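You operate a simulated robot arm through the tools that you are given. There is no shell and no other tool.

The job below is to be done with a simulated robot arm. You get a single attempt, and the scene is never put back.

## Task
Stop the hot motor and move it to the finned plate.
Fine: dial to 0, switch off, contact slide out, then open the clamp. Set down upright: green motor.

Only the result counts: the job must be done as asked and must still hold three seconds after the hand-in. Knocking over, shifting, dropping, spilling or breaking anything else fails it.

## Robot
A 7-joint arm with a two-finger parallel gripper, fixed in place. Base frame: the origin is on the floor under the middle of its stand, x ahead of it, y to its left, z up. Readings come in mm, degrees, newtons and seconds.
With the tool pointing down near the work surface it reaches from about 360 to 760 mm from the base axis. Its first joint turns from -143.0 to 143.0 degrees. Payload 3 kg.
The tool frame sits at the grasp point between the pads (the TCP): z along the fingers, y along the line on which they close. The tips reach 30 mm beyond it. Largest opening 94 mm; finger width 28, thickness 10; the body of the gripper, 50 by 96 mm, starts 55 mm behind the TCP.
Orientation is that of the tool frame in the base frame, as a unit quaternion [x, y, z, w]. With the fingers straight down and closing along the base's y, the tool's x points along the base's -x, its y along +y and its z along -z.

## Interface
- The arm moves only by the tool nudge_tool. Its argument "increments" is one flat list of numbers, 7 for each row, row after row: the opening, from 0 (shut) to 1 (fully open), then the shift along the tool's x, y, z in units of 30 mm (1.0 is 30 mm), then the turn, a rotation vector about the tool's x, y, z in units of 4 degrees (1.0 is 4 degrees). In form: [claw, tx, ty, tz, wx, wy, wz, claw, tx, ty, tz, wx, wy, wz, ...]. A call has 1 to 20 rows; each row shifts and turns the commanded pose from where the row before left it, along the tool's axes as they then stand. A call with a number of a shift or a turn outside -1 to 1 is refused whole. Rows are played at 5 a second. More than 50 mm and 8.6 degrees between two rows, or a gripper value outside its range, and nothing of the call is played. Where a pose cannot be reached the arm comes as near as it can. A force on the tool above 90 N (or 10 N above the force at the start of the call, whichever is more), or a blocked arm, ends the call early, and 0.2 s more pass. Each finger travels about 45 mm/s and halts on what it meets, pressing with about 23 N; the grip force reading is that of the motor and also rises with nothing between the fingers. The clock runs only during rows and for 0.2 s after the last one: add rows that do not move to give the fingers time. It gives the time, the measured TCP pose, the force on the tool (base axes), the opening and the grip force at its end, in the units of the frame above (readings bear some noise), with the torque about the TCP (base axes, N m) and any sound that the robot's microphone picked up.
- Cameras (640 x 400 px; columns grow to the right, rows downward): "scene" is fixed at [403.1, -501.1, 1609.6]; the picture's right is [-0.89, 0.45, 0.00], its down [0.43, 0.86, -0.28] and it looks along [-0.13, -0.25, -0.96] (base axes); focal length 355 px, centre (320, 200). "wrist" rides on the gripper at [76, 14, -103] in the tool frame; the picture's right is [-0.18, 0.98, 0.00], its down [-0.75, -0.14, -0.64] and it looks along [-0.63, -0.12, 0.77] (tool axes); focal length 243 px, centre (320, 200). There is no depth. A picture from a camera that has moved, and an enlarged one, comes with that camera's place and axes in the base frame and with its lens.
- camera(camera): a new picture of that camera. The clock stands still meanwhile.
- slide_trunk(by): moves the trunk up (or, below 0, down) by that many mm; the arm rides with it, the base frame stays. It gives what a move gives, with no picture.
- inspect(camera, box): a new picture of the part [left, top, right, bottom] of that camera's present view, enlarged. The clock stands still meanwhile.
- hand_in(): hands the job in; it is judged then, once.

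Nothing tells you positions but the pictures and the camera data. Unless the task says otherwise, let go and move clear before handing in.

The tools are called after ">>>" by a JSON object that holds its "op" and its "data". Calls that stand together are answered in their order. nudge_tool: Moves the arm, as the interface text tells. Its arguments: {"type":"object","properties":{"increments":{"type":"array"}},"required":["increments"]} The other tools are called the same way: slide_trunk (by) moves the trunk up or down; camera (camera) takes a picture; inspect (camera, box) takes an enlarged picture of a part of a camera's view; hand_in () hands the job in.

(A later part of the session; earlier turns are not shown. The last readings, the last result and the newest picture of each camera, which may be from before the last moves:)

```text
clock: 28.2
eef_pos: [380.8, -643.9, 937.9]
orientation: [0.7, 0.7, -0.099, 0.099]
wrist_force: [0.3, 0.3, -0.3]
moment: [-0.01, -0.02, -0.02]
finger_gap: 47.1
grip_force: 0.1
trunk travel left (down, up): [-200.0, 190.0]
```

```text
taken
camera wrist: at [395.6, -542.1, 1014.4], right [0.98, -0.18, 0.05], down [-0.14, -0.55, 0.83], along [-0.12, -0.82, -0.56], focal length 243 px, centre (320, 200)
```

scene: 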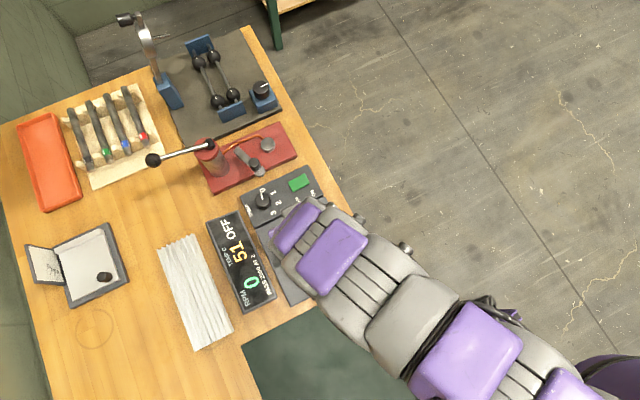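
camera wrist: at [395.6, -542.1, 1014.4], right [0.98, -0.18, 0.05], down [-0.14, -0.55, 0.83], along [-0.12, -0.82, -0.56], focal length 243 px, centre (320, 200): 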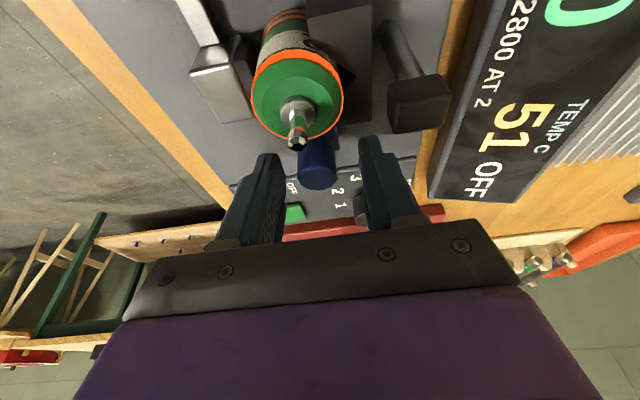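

The knob sits centred between the fingers. Closing on it.

>>> {"op": "nudge_tool", "data": {"increments": [0.35, 0, 0, 0, 0, 0, 0, 0.2, 0, 0, 0, 0, 0, 0, 0.1, 0, 0, 0, 0, 0, 0, 0.1, 0, 0, 0, 0, 0, 0]}}

>>> {"op": "inspect", "data": {"camera": "wrist", "box": [220, 0, 440, 220]}}

```text
clock: 29.2
eef_pos: [380.0, -642.6, 936.5]
orientation: [0.7, 0.7, -0.099, 0.098]
wrist_force: [-4.8, -1.1, 1.2]
moment: [0.04, -0.11, 0.01]
finger_gap: 21.2
grip_force: 44.8
trunk travel left (down, up): [-200.0, 190.0]
```

```text
1.82 times, centred on (330, 110) of wrist
camera zoom: at [394.8, -542.2, 1014.3], right [0.98, -0.18, 0.05], down [-0.14, -0.55, 0.83], along [-0.12, -0.82, -0.56], focal length 441 px, centre (302, 364)
```

zoom: 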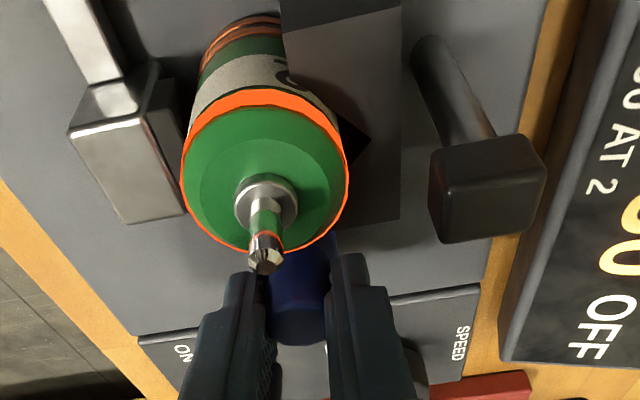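

Gripped at 21 mm. I'll pull it away from the motor (−y) in small steps and watch the force.

>>> {"op": "nudge_tool", "data": {"increments": [0.1, -0.0961, 0, 0.0276, 0, 0, 0, 0.1, -0.0961, 0, 0.0276, 0, 0, 0, 0.1, -0.0961, 0, 0.0276, 0, 0, 0, 0.1, -0.0961, 0, 0.0276, 0, 0, 0, 0.1, -0.0961, 0, 0.0276, 0, 0, 0, 0.1, 0, 0, 0, 0, 0, 0]}}

>>> {"op": "inspect", "data": {"camera": "wrist", "box": [220, 0, 440, 220]}}

```text
clock: 30.6
eef_pos: [379.7, -657.8, 937.2]
orientation: [0.7, 0.7, -0.1, 0.099]
wrist_force: [-11.1, -1.0, -4.6]
moment: [-0.79, -0.17, -0.05]
finger_gap: 20.7
grip_force: 45.2
trunk travel left (down, up): [-200.0, 190.0]
```

```text
1.82 times, centred on (330, 110) of wrist
camera zoom: at [394.9, -557.6, 1014.3], right [0.98, -0.18, 0.05], down [-0.14, -0.55, 0.83], along [-0.12, -0.82, -0.56], focal length 441 px, centre (302, 364)
```

zoom: 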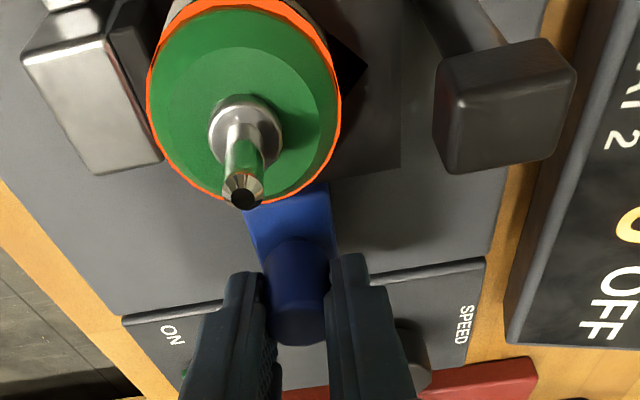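

The slide follows freely (15 mm so far). I'll continue until it resists.

>>> {"op": "nudge_tool", "data": {"increments": [0.1, -0.0961, -0.02, 0.0276, 0, 0, 0, 0.1, -0.0961, 0, 0.0276, 0, 0, 0, 0.1, -0.0961, 0, 0.0276, 0, 0, 0, 0.1, -0.0961, 0, 0.0276, 0, 0, 0, 0.1, -0.0961, 0, 0.0276, 0, 0, 0, 0.1, 0, 0, 0, 0, 0, 0]}}

>>> {"op": "inspect", "data": {"camera": "wrist", "box": [220, 0, 440, 220]}}

```text
clock: 32.0
eef_pos: [379.8, -668.6, 938.6]
orientation: [0.7, 0.701, -0.098, 0.098]
wrist_force: [-12.7, 32.0, -12.7]
moment: [0.3, -0.07, 0.02]
finger_gap: 20.8
grip_force: 45.4
trunk travel left (down, up): [-200.0, 190.0]
```

```text
1.82 times, centred on (330, 110) of wrist
camera zoom: at [394.8, -567.5, 1015.3], right [0.98, -0.18, 0.05], down [-0.14, -0.55, 0.83], along [-0.12, -0.82, -0.56], focal length 441 px, centre (302, 364)
```

zoom: 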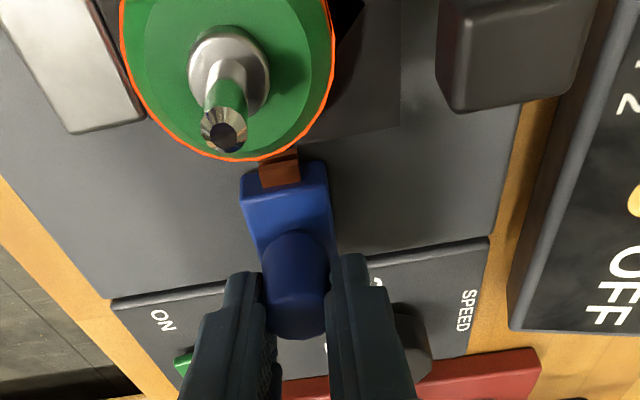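

The slide is now at its outer stop (about 26 mm out, 32 N resistance). I'll release and lift clear, then look at the clamp.

>>> {"op": "nudge_tool", "data": {"increments": [0.1, 0.06, 0, -0.018, 0, 0, 0, 0.3, 0, 0, 0, 0, 0, 0, 0.5, 0, 0, 0, 0, 0, 0, 0.5, 0, 0, 0, 0, 0, 0, 0.5, -0.276, 0, -0.961, 0, 0, 0, 0.5, -0.276, 0, -0.961, 0, 0, 0, 0.5, -0.276, 0, -0.961, 0, 0, 0, 0.5, -0.276, 0, -0.961, 0, 0, 0, 0.5, 0, 0, 0, 0, 0, 0]}}

>>> {"op": "camera", "data": {"camera": "wrist"}}

>>> {"op": "camera", "data": {"camera": "scene"}}

```text
clock: 34.0
eef_pos: [380.2, -673.9, 1057.0]
orientation: [0.7, 0.7, -0.1, 0.099]
wrist_force: [0.3, 0.1, 0.0]
moment: [-0.01, -0.01, 0.0]
finger_gap: 47.1
grip_force: 0.0
trunk travel left (down, up): [-200.0, 190.0]
```

```text
taken
camera wrist: at [395.5, -571.5, 1134.0], right [0.98, -0.18, 0.05], down [-0.14, -0.55, 0.83], along [-0.12, -0.82, -0.56], focal length 243 px, centre (320, 200)
```

wrist: 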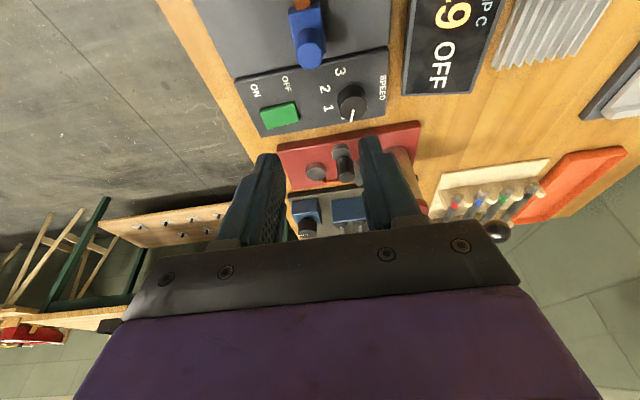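

```text
taken
```

scene: 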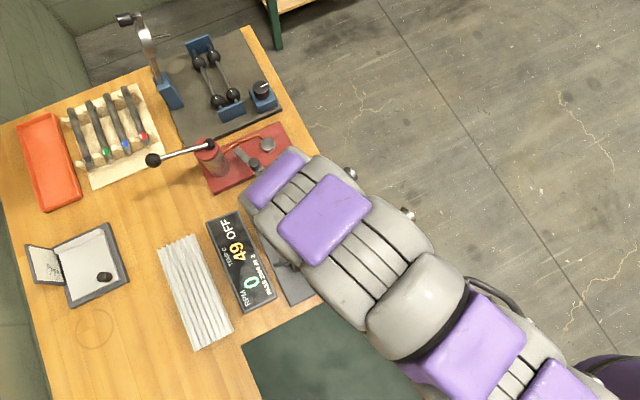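

The slide is out and its copper contact is clear of the motor. I'll back the hand to about (330,-490,1040) to view the clamp and lever from the +y side.

>>> {"op": "nudge_tool", "data": {"increments": [0.5, 0.864, -0.238, -0.164, 0, 0, 0, 0.5, 0.864, -0.238, -0.164, 0, 0, 0, 0.5, 0.864, -0.238, -0.164, 0, 0, 0, 0.5, 0.864, -0.238, -0.164, 0, 0, 0, 0.5, 0.864, -0.238, -0.164, 0, 0, 0, 0.5, 0.864, -0.238, -0.164, 0, 0, 0, 0.5, 0.864, -0.238, -0.164, 0, 0, 0, 0.5, 0, 0, 0, 0, 0, 0]}}

>>> {"op": "camera", "data": {"camera": "wrist"}}

>>> {"op": "inspect", "data": {"camera": "scene", "box": [220, 160, 400, 310]}}

```text
clock: 35.8
eef_pos: [330.5, -490.1, 1040.5]
orientation: [0.7, 0.7, -0.099, 0.099]
wrist_force: [-0.5, -0.5, 0.7]
moment: [0.04, 0.06, 0.02]
finger_gap: 47.2
grip_force: 0.1
trunk travel left (down, up): [-200.0, 190.0]
```

```text
taken
camera wrist: at [345.6, -387.7, 1117.5], right [0.98, -0.18, 0.05], down [-0.14, -0.55, 0.83], along [-0.12, -0.82, -0.56], focal length 243 px, centre (320, 200)
```

wrist: 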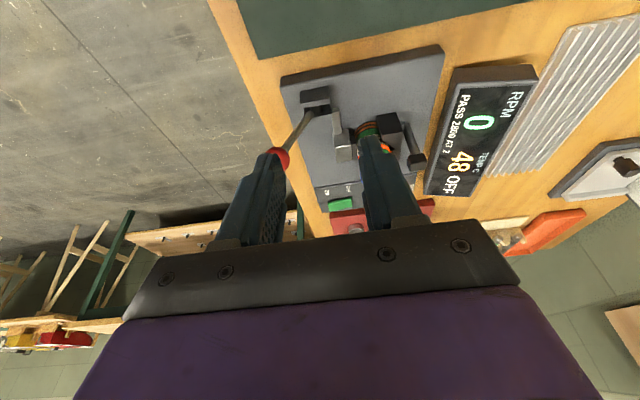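

```text
2.67 times, centred on (310, 235) of scene
camera zoom: at [403.1, -501.1, 1609.6], right [-0.89, 0.45, 0.0], down [0.43, 0.86, -0.28], along [-0.13, -0.25, -0.96], focal length 946 px, centre (347, 107)
```

zoom: 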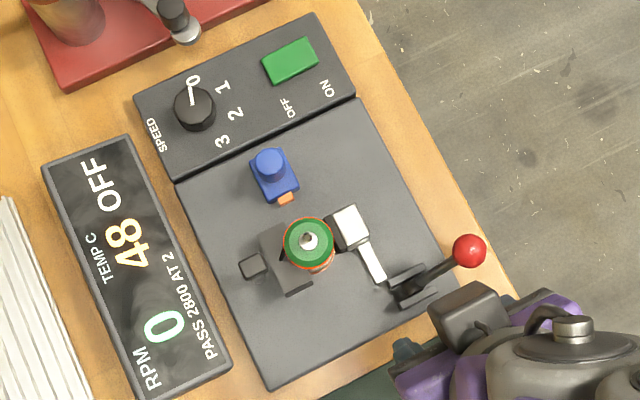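

>>> {"op": "inspect", "data": {"camera": "wrist", "box": [250, 50, 440, 190]}}

>>> {"op": "inspect", "data": {"camera": "scene", "box": [300, 215, 390, 275]}}

```text
2.86 times, centred on (345, 120) of wrist
camera zoom: at [345.6, -387.7, 1117.5], right [0.98, -0.18, 0.05], down [-0.14, -0.55, 0.83], along [-0.12, -0.82, -0.56], focal length 693 px, centre (249, 429)
```

zoom: 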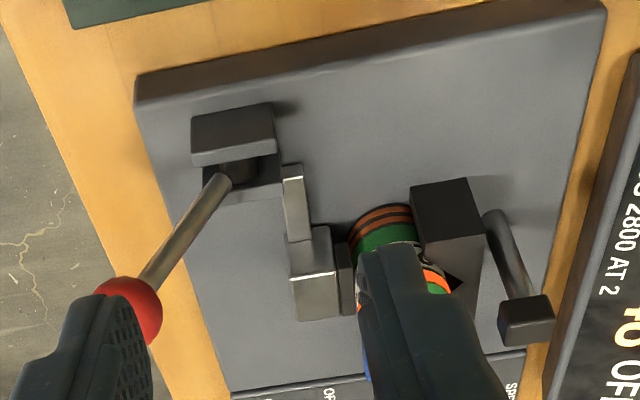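

```text
6.67 times, centred on (345, 245) of scene
camera zoom: at [403.1, -501.1, 1609.6], right [-0.89, 0.45, 0.0], down [0.43, 0.86, -0.28], along [-0.13, -0.25, -0.96], focal length 2366 px, centre (153, -100)
```

zoom: 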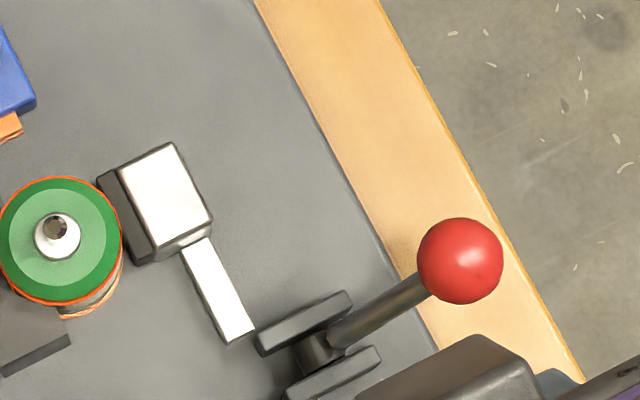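

Dial 0, OFF and slide out all check in the scene view. I want a low side view of the lever mechanism before choosing a direction, so I'll tilt more and lower the camera on the +y side.

>>> {"op": "nudge_tool", "data": {"increments": [1, 0, 0, 0, 0, -1, 0, 1, 0, 0, 0, 0, -1, 0, 1, 0, 0, 0, 0, -1, 0, 1, 0, 0, 0, 0, -1, 0, 1, 0, 0, 0, 0, -1, 0, 1, 0, 0, 0, 0, -1, 0, 1, 0.733, -0.061, 0.182, 0, 0, 0, 1, 0.733, -0.061, 0.182, 0, 0, 0, 1, 0.733, -0.061, 0.182, 0, 0, 0, 1, 0, 0, 0, 0, 0, 0]}}

>>> {"op": "camera", "data": {"camera": "wrist"}}

>>> {"op": "inspect", "data": {"camera": "wrist", "box": [240, 60, 440, 200]}}

```text
clock: 38.0
eef_pos: [325.5, -448.6, 985.4]
orientation: [0.665, 0.664, -0.244, 0.241]
wrist_force: [0.0, 0.2, -0.2]
moment: [0.04, 0.0, -0.01]
finger_gap: 94.0
grip_force: 0.1
trunk travel left (down, up): [-200.0, 190.0]
```

```text
taken
camera wrist: at [340.0, -323.3, 1013.8], right [0.98, -0.14, 0.12], down [-0.14, -0.16, 0.98], along [-0.12, -0.98, -0.18], focal length 243 px, centre (320, 200)
```

wrist: 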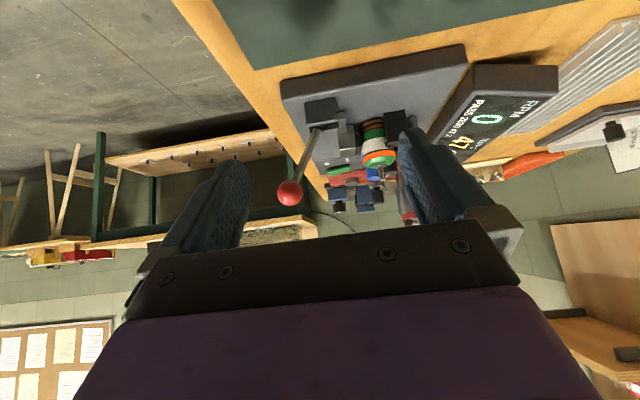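

```text
2.86 times, centred on (340, 130) of wrist
camera zoom: at [340.0, -323.3, 1013.8], right [0.98, -0.14, 0.12], down [-0.14, -0.16, 0.98], along [-0.12, -0.98, -0.18], focal length 693 px, centre (263, 400)
```

zoom: 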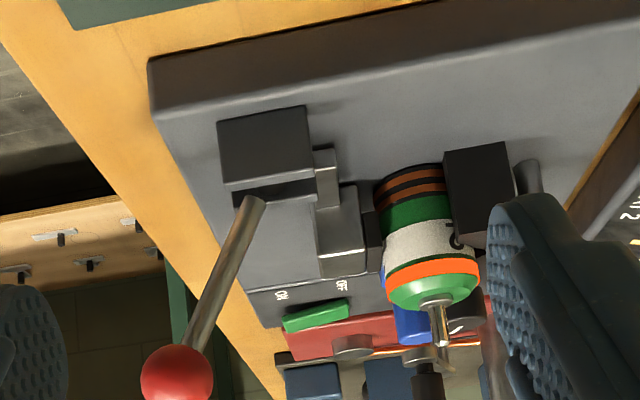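

The lever hinges about a y-axis near (328,-540,900), with its ball leaning towards −x. I'll grip the ball with the fingers closing along y so I can test both directions gently. First I'll back up, un-tilt and turn the hand.

>>> {"op": "nudge_tool", "data": {"increments": [0.5, 0, 0, -0.6, 0, 1, 0, 0.5, 0, 0, -0.6, 0, 1, 0, 0.5, 0, 0, -0.6, 0, 1, 0, 0.5, 0, 0, -0.3, 0, 1, 0, 0.5, 0, 0, 0, 0, 1, 0, 0.5, 0, 0, 0, 0, 1, 0, 0.5, 0, 0, 0, 0, 1, 0, 0.5, 0, 0, 0, 0, 1, 0, 0.5, 0, 0, 0, 0, 1, 0, 0.5, 0, 0, 0, 0, 1, 0, 0.5, 0, 0, 0, 0, 0, -1, 0.5, 0, 0, 0, 0, 0, -1, 0.5, 0, 0, 0, 0, 0, -1, 0.5, 0, 0, 0, 0, 0, -1, 0.5, 0, 0, 0, 0, 0, -1, 0.5, 0, 0, 0, 0, 0, -1, 0.5, 0, 0, 0, 0, 0, -1, 0.5, 0, 0, 0, 0, 0, -1, 0.5, 0, 0, 0, 0, 0, -1, 0.5, 0, 0, 0, 0, 0, -1]}}

>>> {"op": "nudge_tool", "data": {"increments": [0.5, 0, 0, 0, 0, 0, -1, 0.5, 0, 0, 0, 0, 0, -1, 0.5, 0, 0, 0, 0, 0, -1, 0.5, 0, 0, 0, 0, 0, -1, 0.5, 0, 0, 0, 0, 0, -1, 0.5, 0, 0, 0, 0, 0, -1, 0.5, 0, 0, 0, 0, 0, -1, 0.5, 0, 0, 0, 0, 0, -1, 0.5, 0, 0, 0, 0, 0, -1, 0.5, 0, 0, 0, 0, 0, -1, 0.5, 0, 0, 0, 0, 0, -1, 0.5, 0, 0, 0, 0, 0, -1, 0.5, 0, 0, 0, 0, 0, -0.5, 0.5, 0, 0, 0, 0, 0, 0]}}

>>> {"op": "camera", "data": {"camera": "wrist"}}

>>> {"op": "camera", "data": {"camera": "scene"}}

```text
clock: 42.2
eef_pos: [325.2, -412.8, 1035.0]
orientation: [0.422, 0.907, -0.002, 0.0]
wrist_force: [0.7, 0.0, 0.4]
moment: [0.02, 0.01, 0.01]
finger_gap: 47.2
grip_force: 0.0
trunk travel left (down, up): [-200.0, 190.0]
```

```text
clock: 45.2
eef_pos: [325.3, -412.9, 1036.9]
orientation: [0.0, 1.0, -0.001, -0.001]
wrist_force: [0.1, 0.3, -0.6]
moment: [0.0, 0.0, 0.01]
finger_gap: 46.9
grip_force: 0.2
trunk travel left (down, up): [-200.0, 190.0]
```

```text
taken
camera wrist: at [250.0, -397.8, 1138.6], right [0.18, 0.98, 0.0], down [0.75, -0.14, 0.64], along [0.63, -0.12, -0.77], focal length 243 px, centre (320, 200)
```

wrist: 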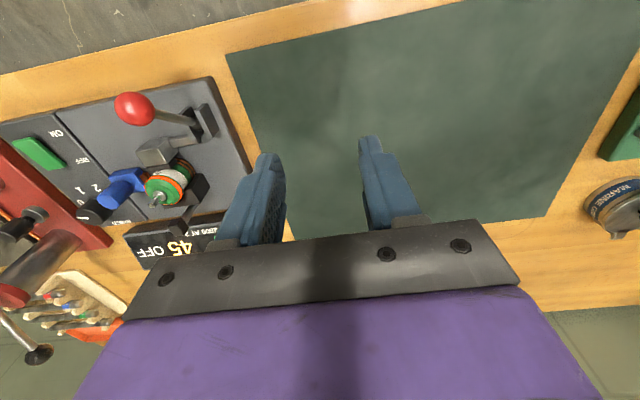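

```text
taken
```

scene: 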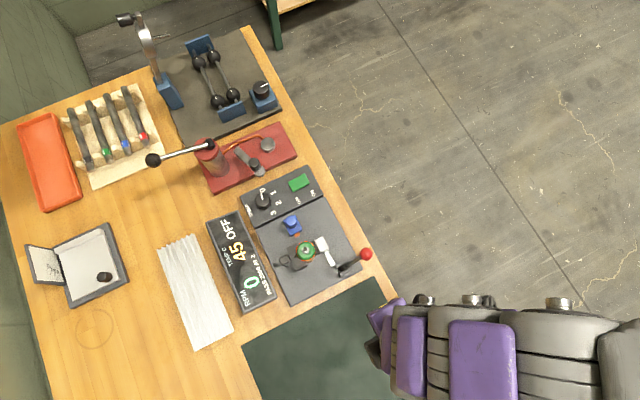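

The hand is back in the straight-down orientation. I'll refine the ball position from this view.

>>> {"op": "inspect", "data": {"camera": "wrist", "box": [90, 70, 250, 230]}}

>>> {"op": "inspect", "data": {"camera": "scene", "box": [280, 220, 400, 300]}}

```text
2.50 times, centred on (170, 150) of wrist
camera zoom: at [250.0, -397.8, 1138.6], right [0.18, 0.98, 0.0], down [0.75, -0.14, 0.64], along [0.63, -0.12, -0.77], focal length 606 px, centre (695, 325)
```

zoom: 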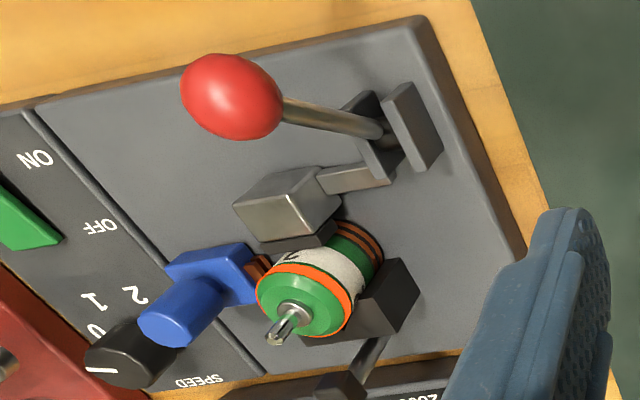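

```text
5.00 times, centred on (340, 260) of scene
camera zoom: at [403.1, -501.1, 1609.6], right [-0.89, 0.45, 0.0], down [0.43, 0.86, -0.28], along [-0.13, -0.25, -0.96], focal length 1775 px, centre (220, -100)
```

zoom: 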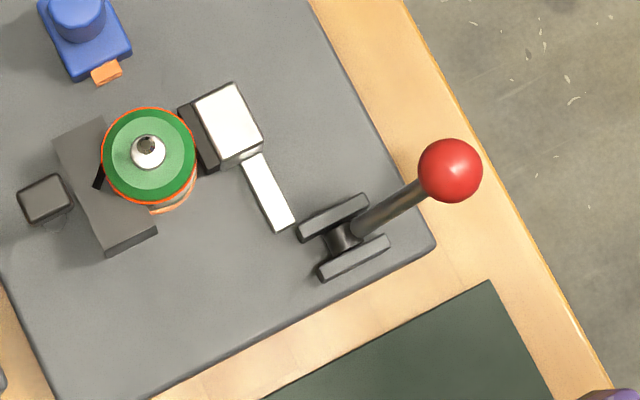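

The ball centre comes out at about (287,-541,954). I'll hover over it, then straddle it with the fingers.

>>> {"op": "nudge_tool", "data": {"increments": [0.5, 0.255, -0.854, 0.18, 0, 0, 0, 0.5, 0.255, -0.854, 0.18, 0, 0, 0, 0.5, 0.255, -0.854, 0.18, 0, 0, 0, 0.5, 0.255, -0.854, 0.18, 0, 0, 0, 0.5, 0.255, -0.854, 0.18, 0, 0, 0, 0.5, 0, 0, 0, 0, 0, 0]}}

>>> {"op": "camera", "data": {"camera": "wrist"}}

```text
clock: 46.6
eef_pos: [287.3, -539.9, 1010.3]
orientation: [-0.001, 1.0, 0.0, 0.0]
wrist_force: [-0.4, -0.2, 0.5]
moment: [0.0, 0.05, 0.01]
finger_gap: 46.8
grip_force: 0.0
trunk travel left (down, up): [-200.0, 190.0]
```

```text
taken
camera wrist: at [211.2, -526.3, 1111.7], right [0.18, 0.98, 0.0], down [0.75, -0.14, 0.64], along [0.63, -0.12, -0.77], focal length 243 px, centre (320, 200)
```

wrist: 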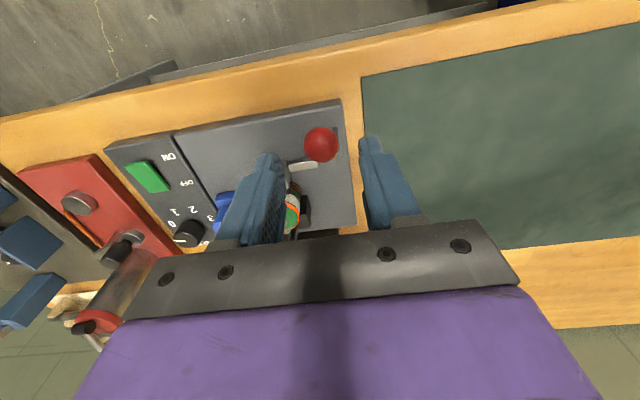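

The ball is centred between the fingers. Lowering and closing on it.

>>> {"op": "nudge_tool", "data": {"increments": [0.5, -0.04, 0, 0.767, 0, 0, 0, 0.5, -0.04, 0, 0.767, 0, 0, 0, 0.5, 0, 0, 0, 0, 0, 0, 0.35, 0, 0, 0, 0, 0, 0, 0.2, 0, 0, 0, 0, 0, 0, 0.1, 0, 0, 0, 0, 0, 0, 0.1, 0, 0, 0, 0, 0, 0]}}

>>> {"op": "camera", "data": {"camera": "wrist"}}

>>> {"op": "inspect", "data": {"camera": "scene", "box": [280, 220, 400, 300]}}

```text
clock: 48.2
eef_pos: [289.1, -540.5, 963.3]
orientation: [0.0, 1.0, 0.0, 0.0]
wrist_force: [-0.6, 2.5, -0.6]
moment: [0.01, 0.06, -0.01]
finger_gap: 22.8
grip_force: 44.9
trunk travel left (down, up): [-200.0, 190.0]
```

```text
taken
camera wrist: at [213.6, -525.4, 1065.3], right [0.18, 0.98, 0.0], down [0.75, -0.14, 0.64], along [0.63, -0.12, -0.77], focal length 243 px, centre (320, 200)
```

wrist: 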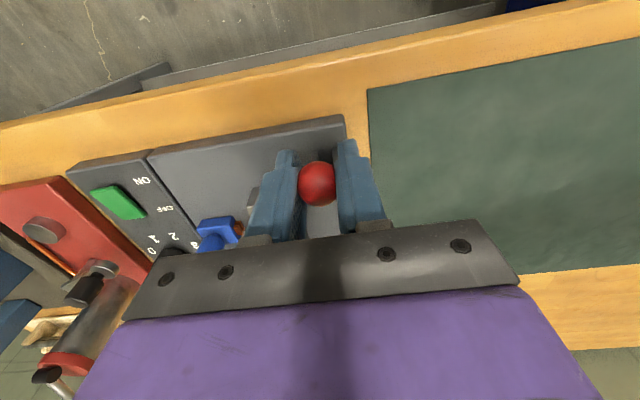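

```text
5.00 times, centred on (340, 260) of scene
camera zoom: at [403.1, -501.1, 1609.6], right [-0.89, 0.45, 0.0], down [0.43, 0.86, -0.28], along [-0.13, -0.25, -0.96], focal length 1775 px, centre (220, -100)
```

zoom: 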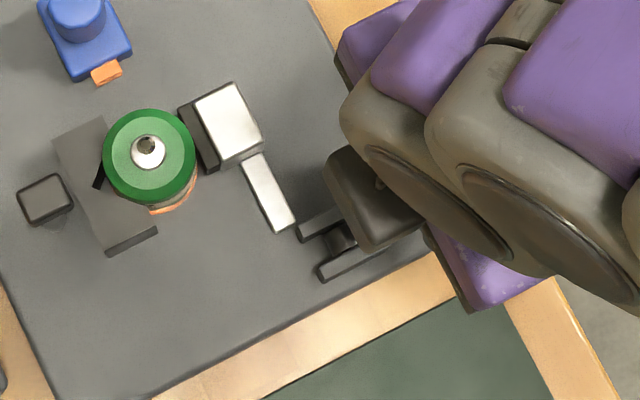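

Ball gripped at 22.8 mm. I'll make a small test move up and over (+x), along the arc, and read the force.

>>> {"op": "nudge_tool", "data": {"increments": [0.1, -0.08, 0, -0.06, 0, 0, 0, 0.1, -0.08, 0, -0.06, 0, 0, 0, 0.1, 0, 0, 0, 0, 0, 0]}}

>>> {"op": "inspect", "data": {"camera": "scene", "box": [280, 220, 400, 300]}}

```text
clock: 49.0
eef_pos: [293.7, -539.8, 965.6]
orientation: [0.0, 1.0, 0.0, -0.001]
wrist_force: [-13.1, 6.3, -14.6]
moment: [-0.02, 1.16, 0.0]
finger_gap: 22.6
grip_force: 44.9
trunk travel left (down, up): [-200.0, 190.0]
```

```text
5.00 times, centred on (340, 260) of scene
camera zoom: at [403.1, -501.1, 1609.6], right [-0.89, 0.45, 0.0], down [0.43, 0.86, -0.28], along [-0.13, -0.25, -0.96], focal length 1775 px, centre (220, -100)
```

zoom: 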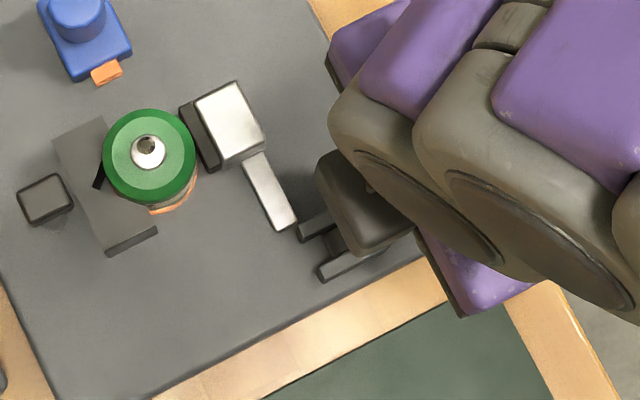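

The lever moved with modest force and the jaw shifted slightly away from the motor, so up-and-over is the opening direction. I'll continue along the arc in stages.

>>> {"op": "nudge_tool", "data": {"increments": [0.1, -0.147, 0, -0.11, 0, 0, 0, 0.1, -0.143, 0, -0.067, 0, 0, 0, 0.1, -0.143, 0, -0.057, 0, 0, 0, 0.1, -0.15, 0, -0.043, 0, 0, 0, 0.1, -0.15, 0, -0.037, 0, 0, 0, 0.1, 0, 0, 0, 0, 0, 0]}}

>>> {"op": "inspect", "data": {"camera": "scene", "box": [280, 220, 400, 300]}}

```text
clock: 50.4
eef_pos: [316.0, -539.6, 978.1]
orientation: [0.0, 1.0, -0.001, 0.001]
wrist_force: [-15.5, 6.8, -1.1]
moment: [0.03, 1.24, -0.07]
finger_gap: 23.2
grip_force: 45.0
trunk travel left (down, up): [-200.0, 190.0]
```

```text
5.00 times, centred on (340, 260) of scene
camera zoom: at [403.1, -501.1, 1609.6], right [-0.89, 0.45, 0.0], down [0.43, 0.86, -0.28], along [-0.13, -0.25, -0.96], focal length 1775 px, centre (220, -100)
```

zoom: 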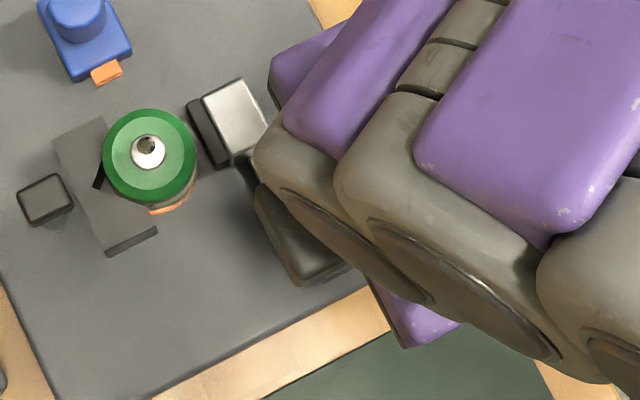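

The jaw is retracting. Continuing past vertical.

>>> {"op": "nudge_tool", "data": {"increments": [0.1, -0.153, 0, -0.02, 0, 0, 0, 0.1, -0.157, 0, -0.013, 0, 0, 0, 0.1, -0.157, 0, 0, 0, 0, 0, 0.1, -0.153, 0, 0.01, 0, 0, 0, 0.1, -0.157, 0, 0.017, 0, 0, 0, 0.1, -0.15, 0, 0.03, 0, 0, 0, 0.1, 0, 0, 0, 0, 0, 0]}}

>>> {"op": "inspect", "data": {"camera": "scene", "box": [260, 210, 380, 290]}}

>>> {"op": "camera", "data": {"camera": "wrist"}}

```text
clock: 52.0
eef_pos: [344.1, -540.1, 977.3]
orientation: [0.0, 1.0, 0.0, 0.002]
wrist_force: [-11.9, 2.5, 15.2]
moment: [0.05, 1.23, -0.03]
finger_gap: 23.2
grip_force: 44.7
trunk travel left (down, up): [-200.0, 190.0]
```

```text
5.00 times, centred on (320, 250) of scene
camera zoom: at [403.1, -501.1, 1609.6], right [-0.89, 0.45, 0.0], down [0.43, 0.86, -0.28], along [-0.13, -0.25, -0.96], focal length 1775 px, centre (320, -50)
```

zoom: 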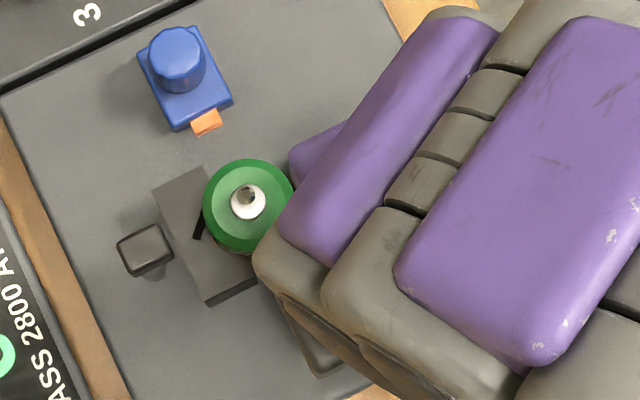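

```text
taken
camera wrist: at [267.3, -525.2, 1079.0], right [0.18, 0.98, 0.0], down [0.75, -0.14, 0.64], along [0.63, -0.12, -0.77], focal length 243 px, centre (320, 200)
```

wrist: 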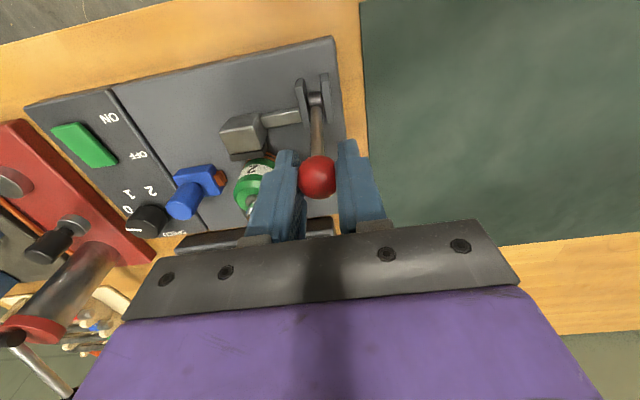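

The lever is past vertical and the jaw keeps retracting. Continuing to its far side.

>>> {"op": "nudge_tool", "data": {"increments": [0.1, -0.153, 0, 0.045, 0, 0, 0, 0.1, -0.147, 0, 0.055, 0, 0, 0, 0.1, -0.143, 0, 0.065, 0, 0, 0, 0.1, -0.137, 0, 0.075, 0, 0, 0, 0.1, -0.133, 0, 0.085, 0, 0, 0, 0.1, 0, 0, 0, 0, 0, 0]}}

>>> {"op": "camera", "data": {"camera": "wrist"}}

>>> {"op": "inspect", "data": {"camera": "wrist", "box": [200, 60, 380, 220]}}

```text
clock: 53.4
eef_pos: [364.5, -541.1, 965.8]
orientation: [0.0, 1.0, 0.0, -0.002]
wrist_force: [-14.2, -0.7, 0.6]
moment: [-0.02, 1.21, -0.02]
finger_gap: 22.8
grip_force: 45.5
trunk travel left (down, up): [-200.0, 190.0]
```

```text
taken
camera wrist: at [288.8, -525.5, 1067.8], right [0.18, 0.98, 0.0], down [0.75, -0.14, 0.64], along [0.63, -0.12, -0.77], focal length 243 px, centre (320, 200)
```

wrist: 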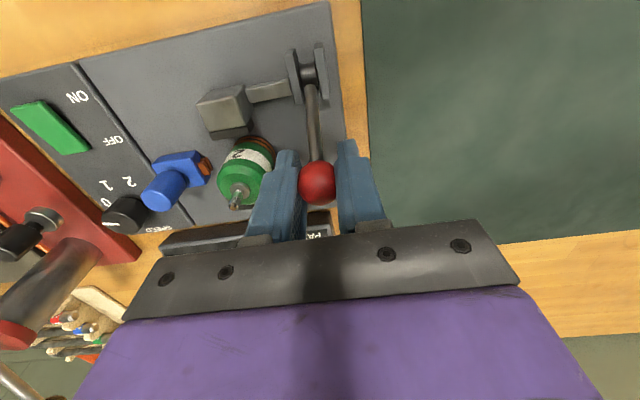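

```text
2.50 times, centred on (290, 140) of wrist
camera zoom: at [288.8, -525.5, 1067.8], right [0.18, 0.98, 0.0], down [0.75, -0.14, 0.64], along [0.63, -0.12, -0.77], focal length 606 px, centre (395, 350)
```

zoom: 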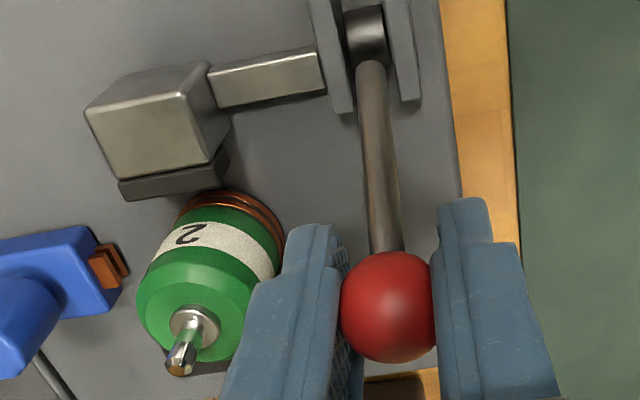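

The jaw now stands clear of the motor. I'll go a few more degrees to find the lever's end stop.

>>> {"op": "nudge_tool", "data": {"increments": [0.1, -0.13, 0, 0.09, 0, 0, 0, 0.1, -0.123, 0, 0.097, 0, 0, 0, 0.1, -0.117, 0, 0.103, 0, 0, 0, 0.1, 0, 0, 0, 0, 0, 0]}}

>>> {"op": "inspect", "data": {"camera": "wrist", "box": [200, 60, 380, 220]}}

```text
clock: 54.4
eef_pos: [368.1, -539.7, 961.8]
orientation: [0.001, 1.0, -0.002, 0.001]
wrist_force: [-43.8, -0.8, 33.0]
moment: [0.0, 0.48, -0.02]
finger_gap: 23.1
grip_force: 45.1
trunk travel left (down, up): [-200.0, 190.0]
```

```text
2.50 times, centred on (290, 140) of wrist
camera zoom: at [292.8, -524.8, 1064.0], right [0.19, 0.98, 0.0], down [0.75, -0.14, 0.64], along [0.63, -0.12, -0.76], focal length 606 px, centre (395, 350)
```

zoom: 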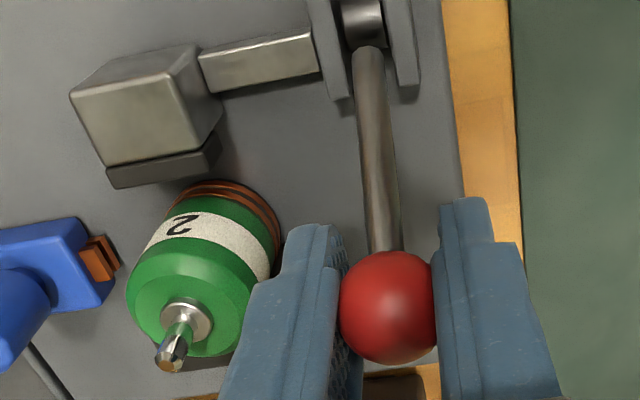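

That is the end stop (about 55 N), so the clamp is fully open. I'll relax the push, open the fingers and lift straight up.

>>> {"op": "nudge_tool", "data": {"increments": [0.1, 0.1, 0, -0.075, 0, 0, 0, 0.3, 0, 0, 0, 0, 0, 0, 0.5, 0, 0, 0, 0, 0, 0, 0.5, 0, 0, 0, 0, 0, 0, 0.5, 0, 0, -1, 0, 0, 0, 0.5, 0, 0, -1, 0, 0, 0, 0.5, 0, 0, -1, 0, 0, 0, 0.5, 0, 0, 0, 0, 0, 0]}}

>>> {"op": "camera", "data": {"camera": "wrist"}}

>>> {"op": "inspect", "data": {"camera": "wrist", "box": [200, 30, 380, 190]}}

```text
clock: 56.2
eef_pos: [374.0, -539.1, 1050.0]
orientation: [0.0, 1.0, -0.001, -0.001]
wrist_force: [-0.2, -0.4, 0.4]
moment: [-0.01, 0.0, -0.02]
finger_gap: 47.1
grip_force: 0.0
trunk travel left (down, up): [-200.0, 190.0]
```

```text
taken
camera wrist: at [298.4, -525.4, 1152.3], right [0.18, 0.98, 0.0], down [0.75, -0.14, 0.64], along [0.63, -0.12, -0.77], focal length 243 px, centre (320, 200)
```

wrist: 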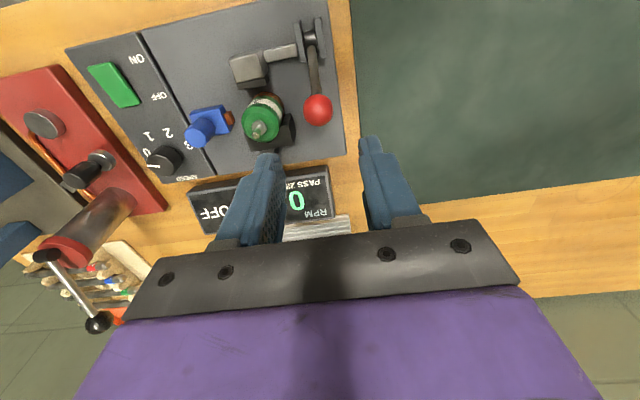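

```text
2.50 times, centred on (290, 110) of wrist
camera zoom: at [298.4, -525.4, 1152.3], right [0.18, 0.98, 0.0], down [0.75, -0.14, 0.64], along [0.63, -0.12, -0.77], focal length 606 px, centre (395, 425)
```

zoom: 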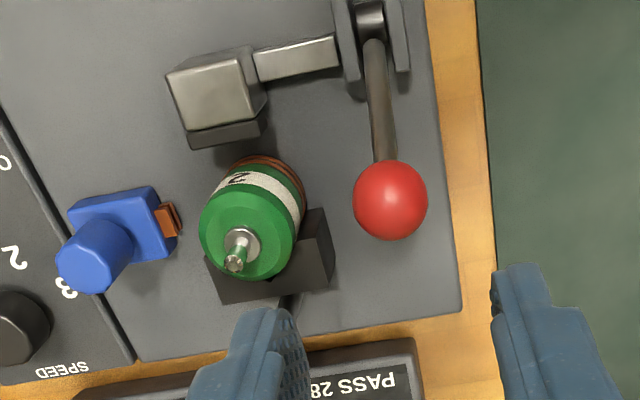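

The clamp lever stays open and the motor stands free against the V-block (block top about z 911). The motor axis is near (383.5,-600.5) with its body top near 928 and shaft tip near 948. I'll tilt 32° towards +x, because the finned plate needs that reach, and hover above the motor.

>>> {"op": "nudge_tool", "data": {"increments": [0.5, 0, -0.678, 0, 0, 0, 0, 0.5, 0, -0.678, 0, 0, 0, 0, 0.5, 0, -0.678, 0, 0, 0, 0, 0.5, 0, 0, 0, 0, -1, 0, 0.5, 0, 0, 0, 0, -1, 0, 0.5, 0, 0, 0, 0, -1, 0, 0.5, 0, 0, 0, 0, -1, 0, 0.5, 0, 0, 0, 0, -1, 0, 0.5, 0, 0, 0, 0, -1, 0, 0.5, 0, 0, 0, 0, -1, 0, 0.5, 0, 0, 0, 0, -1, 0, 0.5, 0.357, 0, 0.76, 0, 0, 0, 0.5, 0.357, 0, 0.76, 0, 0, 0, 0.5, 0, 0, 0, 0, 0, 0]}}

>>> {"op": "camera", "data": {"camera": "wrist"}}

>>> {"op": "camera", "data": {"camera": "scene"}}

```text
clock: 59.2
eef_pos: [379.5, -601.1, 1000.5]
orientation: [0.0, 0.961, -0.001, 0.276]
wrist_force: [0.0, -0.9, -0.4]
moment: [-0.04, -0.01, -0.02]
finger_gap: 46.9
grip_force: 0.0
trunk travel left (down, up): [-200.0, 190.0]
```

```text
taken
camera wrist: at [261.3, -587.1, 1045.8], right [0.16, 0.98, 0.1], down [0.3, -0.14, 0.94], along [0.94, -0.12, -0.32], focal length 243 px, centre (320, 200)
```

wrist: 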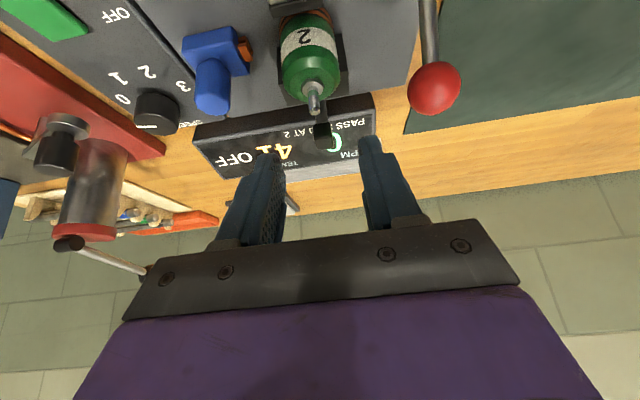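

```text
taken
```

scene: 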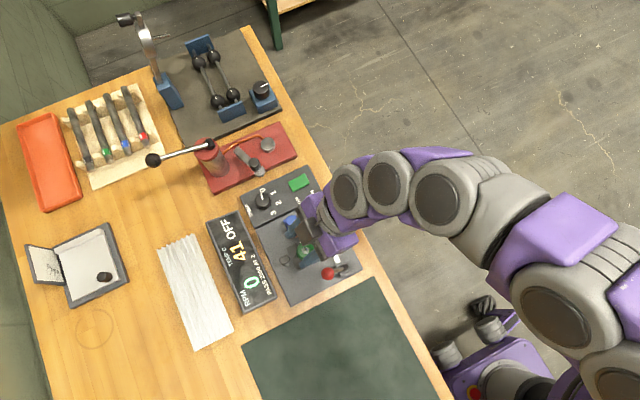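

Good view of the motor. Zooming to refine its axis and heights.

>>> {"op": "inspect", "data": {"camera": "wrist", "box": [220, 0, 400, 140]}}

>>> {"op": "inspect", "data": {"camera": "scene", "box": [265, 215, 365, 285]}}

```text
2.86 times, centred on (310, 70) of wrist
camera zoom: at [261.3, -587.1, 1045.8], right [0.16, 0.98, 0.1], down [0.3, -0.14, 0.94], along [0.94, -0.12, -0.32], focal length 693 px, centre (349, 571)
```

zoom: 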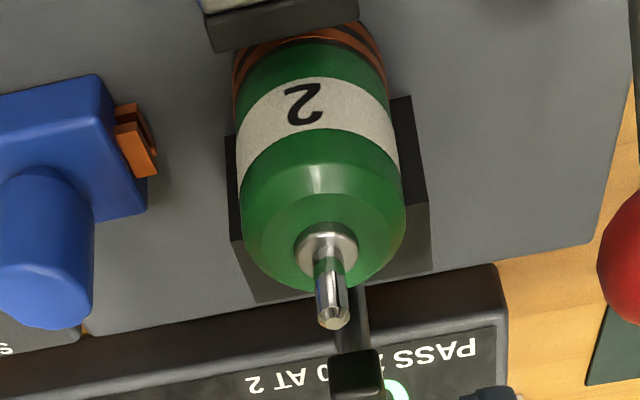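

```text
5.71 times, centred on (315, 250) of scene
camera zoom: at [403.1, -501.1, 1609.6], right [-0.89, 0.45, 0.0], down [0.43, 0.86, -0.28], along [-0.13, -0.25, -0.96], focal length 2028 px, centre (349, -86)
```

zoom: 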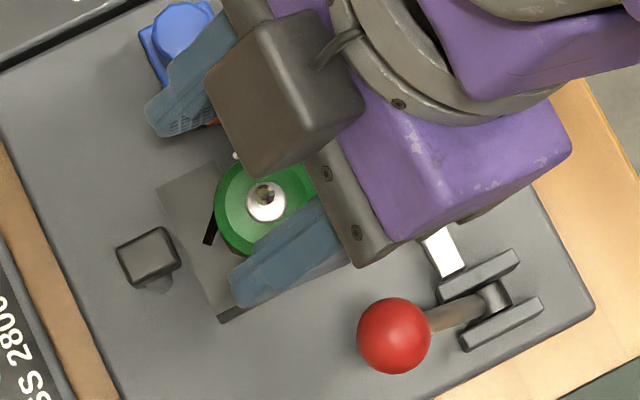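

The motor axis is at (383.4,-600.2), dia ≈36.5 mm, with the cylindrical part up to z≈924, the jaw about 15 mm clear and the V-block top at about 913. I'll set the TCP at (368,-600) and descend in two stages, keeping the tips above the block.

>>> {"op": "nudge_tool", "data": {"increments": [0.49, 0.325, 0.03, -0.203, 0, 0, 0, 0.49, 0.442, 0, 0.707, 0, 0, 0, 0.49, 0.442, 0, 0.707, 0, 0, 0, 0.49, 0, 0, 0, 0, 0, 0]}}

>>> {"op": "inspect", "data": {"camera": "wrist", "box": [200, 0, 440, 200]}}

>>> {"op": "inspect", "data": {"camera": "scene", "box": [265, 215, 365, 285]}}

```text
clock: 60.2
eef_pos: [366.4, -600.2, 949.3]
orientation: [0.0, 0.961, 0.0, 0.276]
wrist_force: [-0.1, 0.5, 0.6]
moment: [-0.02, -0.02, 0.03]
finger_gap: 46.2
grip_force: 0.1
trunk travel left (down, up): [-200.0, 190.0]
```

```text
2.00 times, centred on (320, 100) of wrist
camera zoom: at [249.1, -585.9, 995.2], right [0.16, 0.98, 0.1], down [0.3, -0.14, 0.94], along [0.94, -0.12, -0.32], focal length 485 px, centre (320, 400)
```

zoom: 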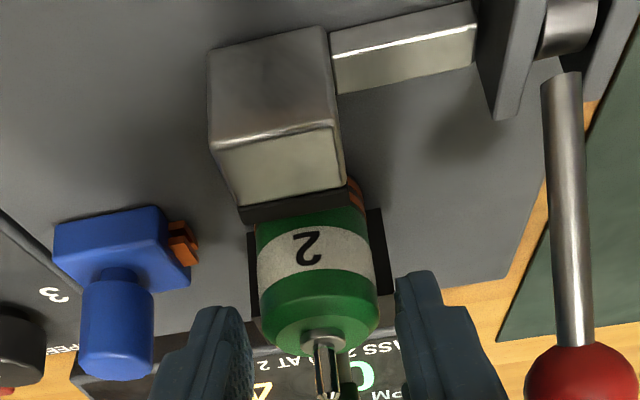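

```text
5.71 times, centred on (315, 250) of scene
camera zoom: at [403.1, -501.1, 1609.6], right [-0.89, 0.45, 0.0], down [0.43, 0.86, -0.28], along [-0.13, -0.25, -0.96], focal length 2028 px, centre (349, -86)
```

zoom: 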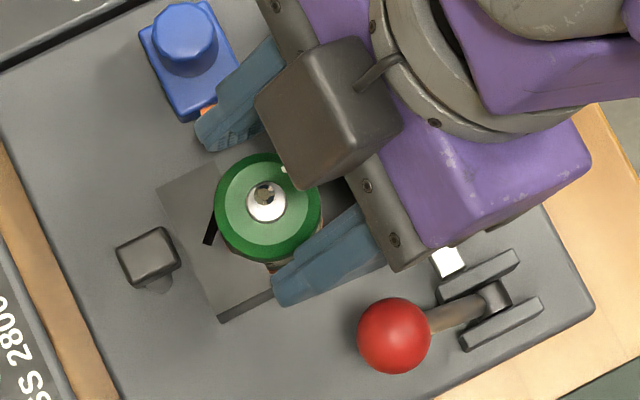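

The fingers straddle the motor evenly. Final 13 mm down, then close.

>>> {"op": "nudge_tool", "data": {"increments": [0.49, 0.095, 0, 0.202, 0, 0, 0, 0.49, 0.095, 0, 0.202, 0, 0, 0, 0.49, 0, 0, 0, 0, 0, 0]}}

>>> {"op": "inspect", "data": {"camera": "wrist", "box": [200, 0, 440, 200]}}

```text
clock: 61.0
eef_pos: [369.0, -599.4, 939.3]
orientation: [-0.001, 0.961, -0.002, 0.277]
wrist_force: [0.1, -1.3, 17.4]
moment: [0.45, -0.35, -0.13]
finger_gap: 45.1
grip_force: 0.0
trunk travel left (down, up): [-200.0, 190.0]
```

```text
2.00 times, centred on (320, 100) of wrist
camera zoom: at [250.5, -584.8, 984.7], right [0.16, 0.98, 0.09], down [0.3, -0.14, 0.95], along [0.94, -0.12, -0.31], focal length 485 px, centre (320, 400)
```

zoom: 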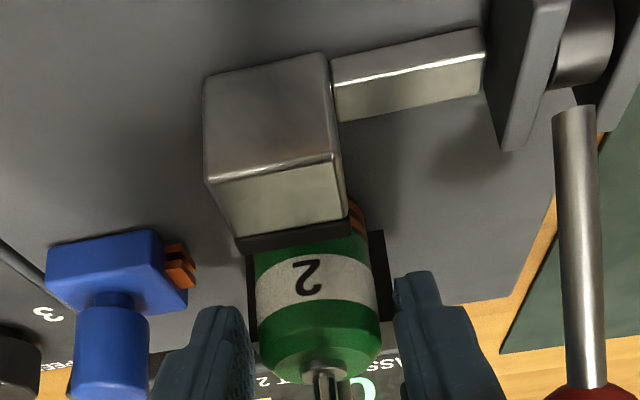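

A fingertip touched the V-block's top edge (17 N up), so the block is slightly higher than I estimated. I'll back up about 4 mm and 3 mm towards −x before closing.

>>> {"op": "nudge_tool", "data": {"increments": [0.49, 0.014, 0, -0.166, 0, 0, 0, 0.49, 0, 0, 0, 0, 0, 0]}}

>>> {"op": "inspect", "data": {"camera": "wrist", "box": [230, 90, 410, 200]}}

>>> {"op": "inspect", "data": {"camera": "scene", "box": [275, 220, 345, 270]}}

```text
clock: 61.6
eef_pos: [366.0, -598.8, 939.6]
orientation: [-0.001, 0.962, 0.0, 0.274]
wrist_force: [0.2, -0.2, 0.2]
moment: [0.01, 0.02, 0.01]
finger_gap: 46.2
grip_force: 0.1
trunk travel left (down, up): [-200.0, 190.0]
```

```text
3.56 times, centred on (320, 145) of wrist
camera zoom: at [247.8, -585.6, 985.5], right [0.16, 0.98, 0.1], down [0.3, -0.14, 0.94], along [0.94, -0.12, -0.32], focal length 863 px, centre (320, 396)
```

zoom: 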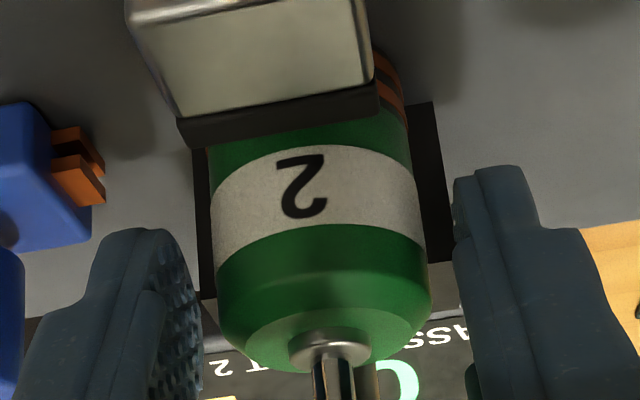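

```text
8.00 times, centred on (310, 245) of scene
camera zoom: at [403.1, -501.1, 1609.6], right [-0.89, 0.45, 0.0], down [0.43, 0.86, -0.28], along [-0.13, -0.25, -0.96], focal length 2839 px, centre (400, -160)
```

zoom: 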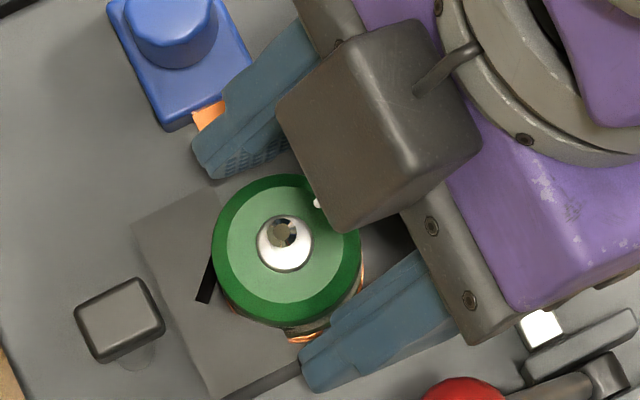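

Free of contact. I'll shift 1.1 mm towards −y to centre, then close on the motor.

>>> {"op": "nudge_tool", "data": {"increments": [0.49, 0, -0.037, 0, 0, 0, 0, 0.44, 0, 0, 0, 0, 0, 0, 0.4, 0, 0, 0, 0, 0, 0, 0.36, 0, 0, 0, 0, 0, 0, 0.3, 0, 0, 0, 0, 0, 0, 0.3, 0, 0, 0, 0, 0, 0]}}

>>> {"op": "inspect", "data": {"camera": "wrist", "box": [230, 90, 410, 200]}}

>>> {"op": "inspect", "data": {"camera": "scene", "box": [275, 220, 345, 270]}}

```text
clock: 63.0
eef_pos: [365.4, -601.1, 939.8]
orientation: [0.0, 0.962, -0.001, 0.274]
wrist_force: [-2.1, 4.5, -0.6]
moment: [0.28, 0.09, 0.12]
finger_gap: 35.3
grip_force: 23.0
trunk travel left (down, up): [-200.0, 190.0]
```

```text
3.56 times, centred on (320, 145) of wrist
camera zoom: at [247.4, -586.1, 986.5], right [0.16, 0.98, 0.1], down [0.3, -0.14, 0.94], along [0.94, -0.12, -0.32], focal length 863 px, centre (320, 396)
```

zoom: 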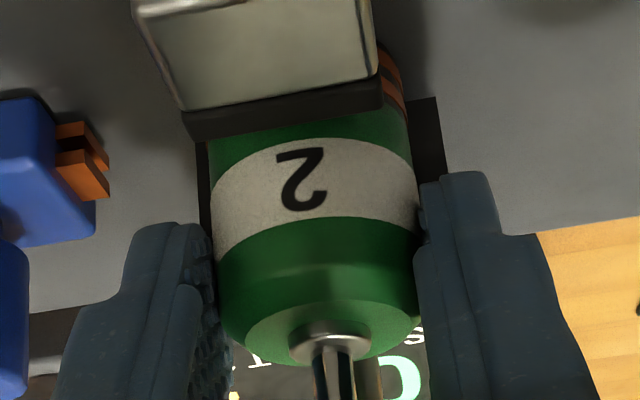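

```text
8.00 times, centred on (310, 245) of scene
camera zoom: at [403.1, -501.1, 1609.6], right [-0.89, 0.45, 0.0], down [0.43, 0.86, -0.28], along [-0.13, -0.25, -0.96], focal length 2839 px, centre (400, -160)
```

zoom: 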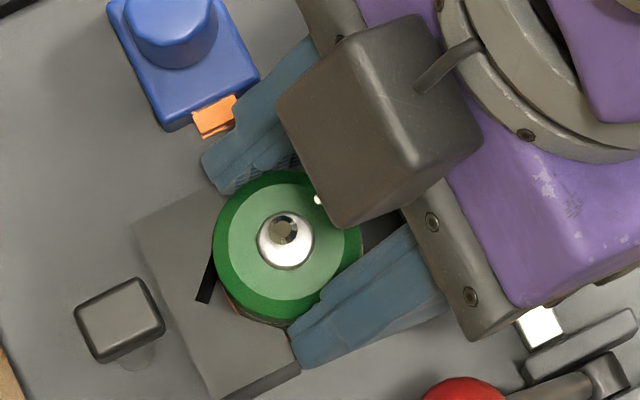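

Closed to 35.3 mm. I'll hold a moment to build full grip before lifting.

>>> {"op": "nudge_tool", "data": {"increments": [0.2, 0, 0, 0, 0, 0, 0, 0.15, 0, 0, 0, 0, 0, 0, 0.15, 0, 0, 0, 0, 0, 0, 0.15, 0, 0, 0, 0, 0, 0]}}

```text
clock: 64.0
eef_pos: [365.8, -600.7, 939.8]
orientation: [-0.001, 0.962, 0.0, 0.274]
wrist_force: [-1.7, 7.6, -0.6]
moment: [0.36, 0.15, 0.14]
finger_gap: 35.2
grip_force: 22.8
trunk travel left (down, up): [-200.0, 190.0]
```

>>> {"op": "nudge_tool", "data": {"increments": [0.15, 0, 0.025, 0, 0, 0, 0, 0.15, 0, 0.02, 0, 0, 0, 0, 0.1, 0, 0, 0, 0, 0, 0]}}

>>> {"op": "inspect", "data": {"camera": "wrist", "box": [230, 90, 410, 200]}}

```text
clock: 64.8
eef_pos: [366.1, -601.2, 939.5]
orientation: [0.0, 0.961, -0.001, 0.276]
wrist_force: [-3.5, 0.8, 0.3]
moment: [0.09, 0.21, -0.01]
finger_gap: 35.0
grip_force: 23.3
trunk travel left (down, up): [-200.0, 190.0]
```

```text
3.56 times, centred on (320, 145) of wrist
camera zoom: at [247.3, -585.9, 986.5], right [0.16, 0.98, 0.1], down [0.3, -0.14, 0.94], along [0.94, -0.12, -0.32], focal length 863 px, centre (320, 396)
```

zoom: 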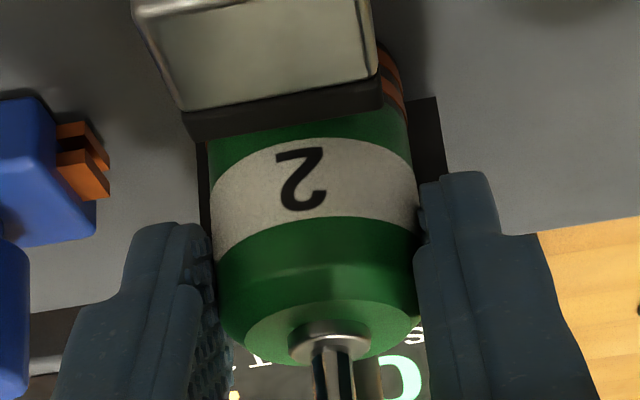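

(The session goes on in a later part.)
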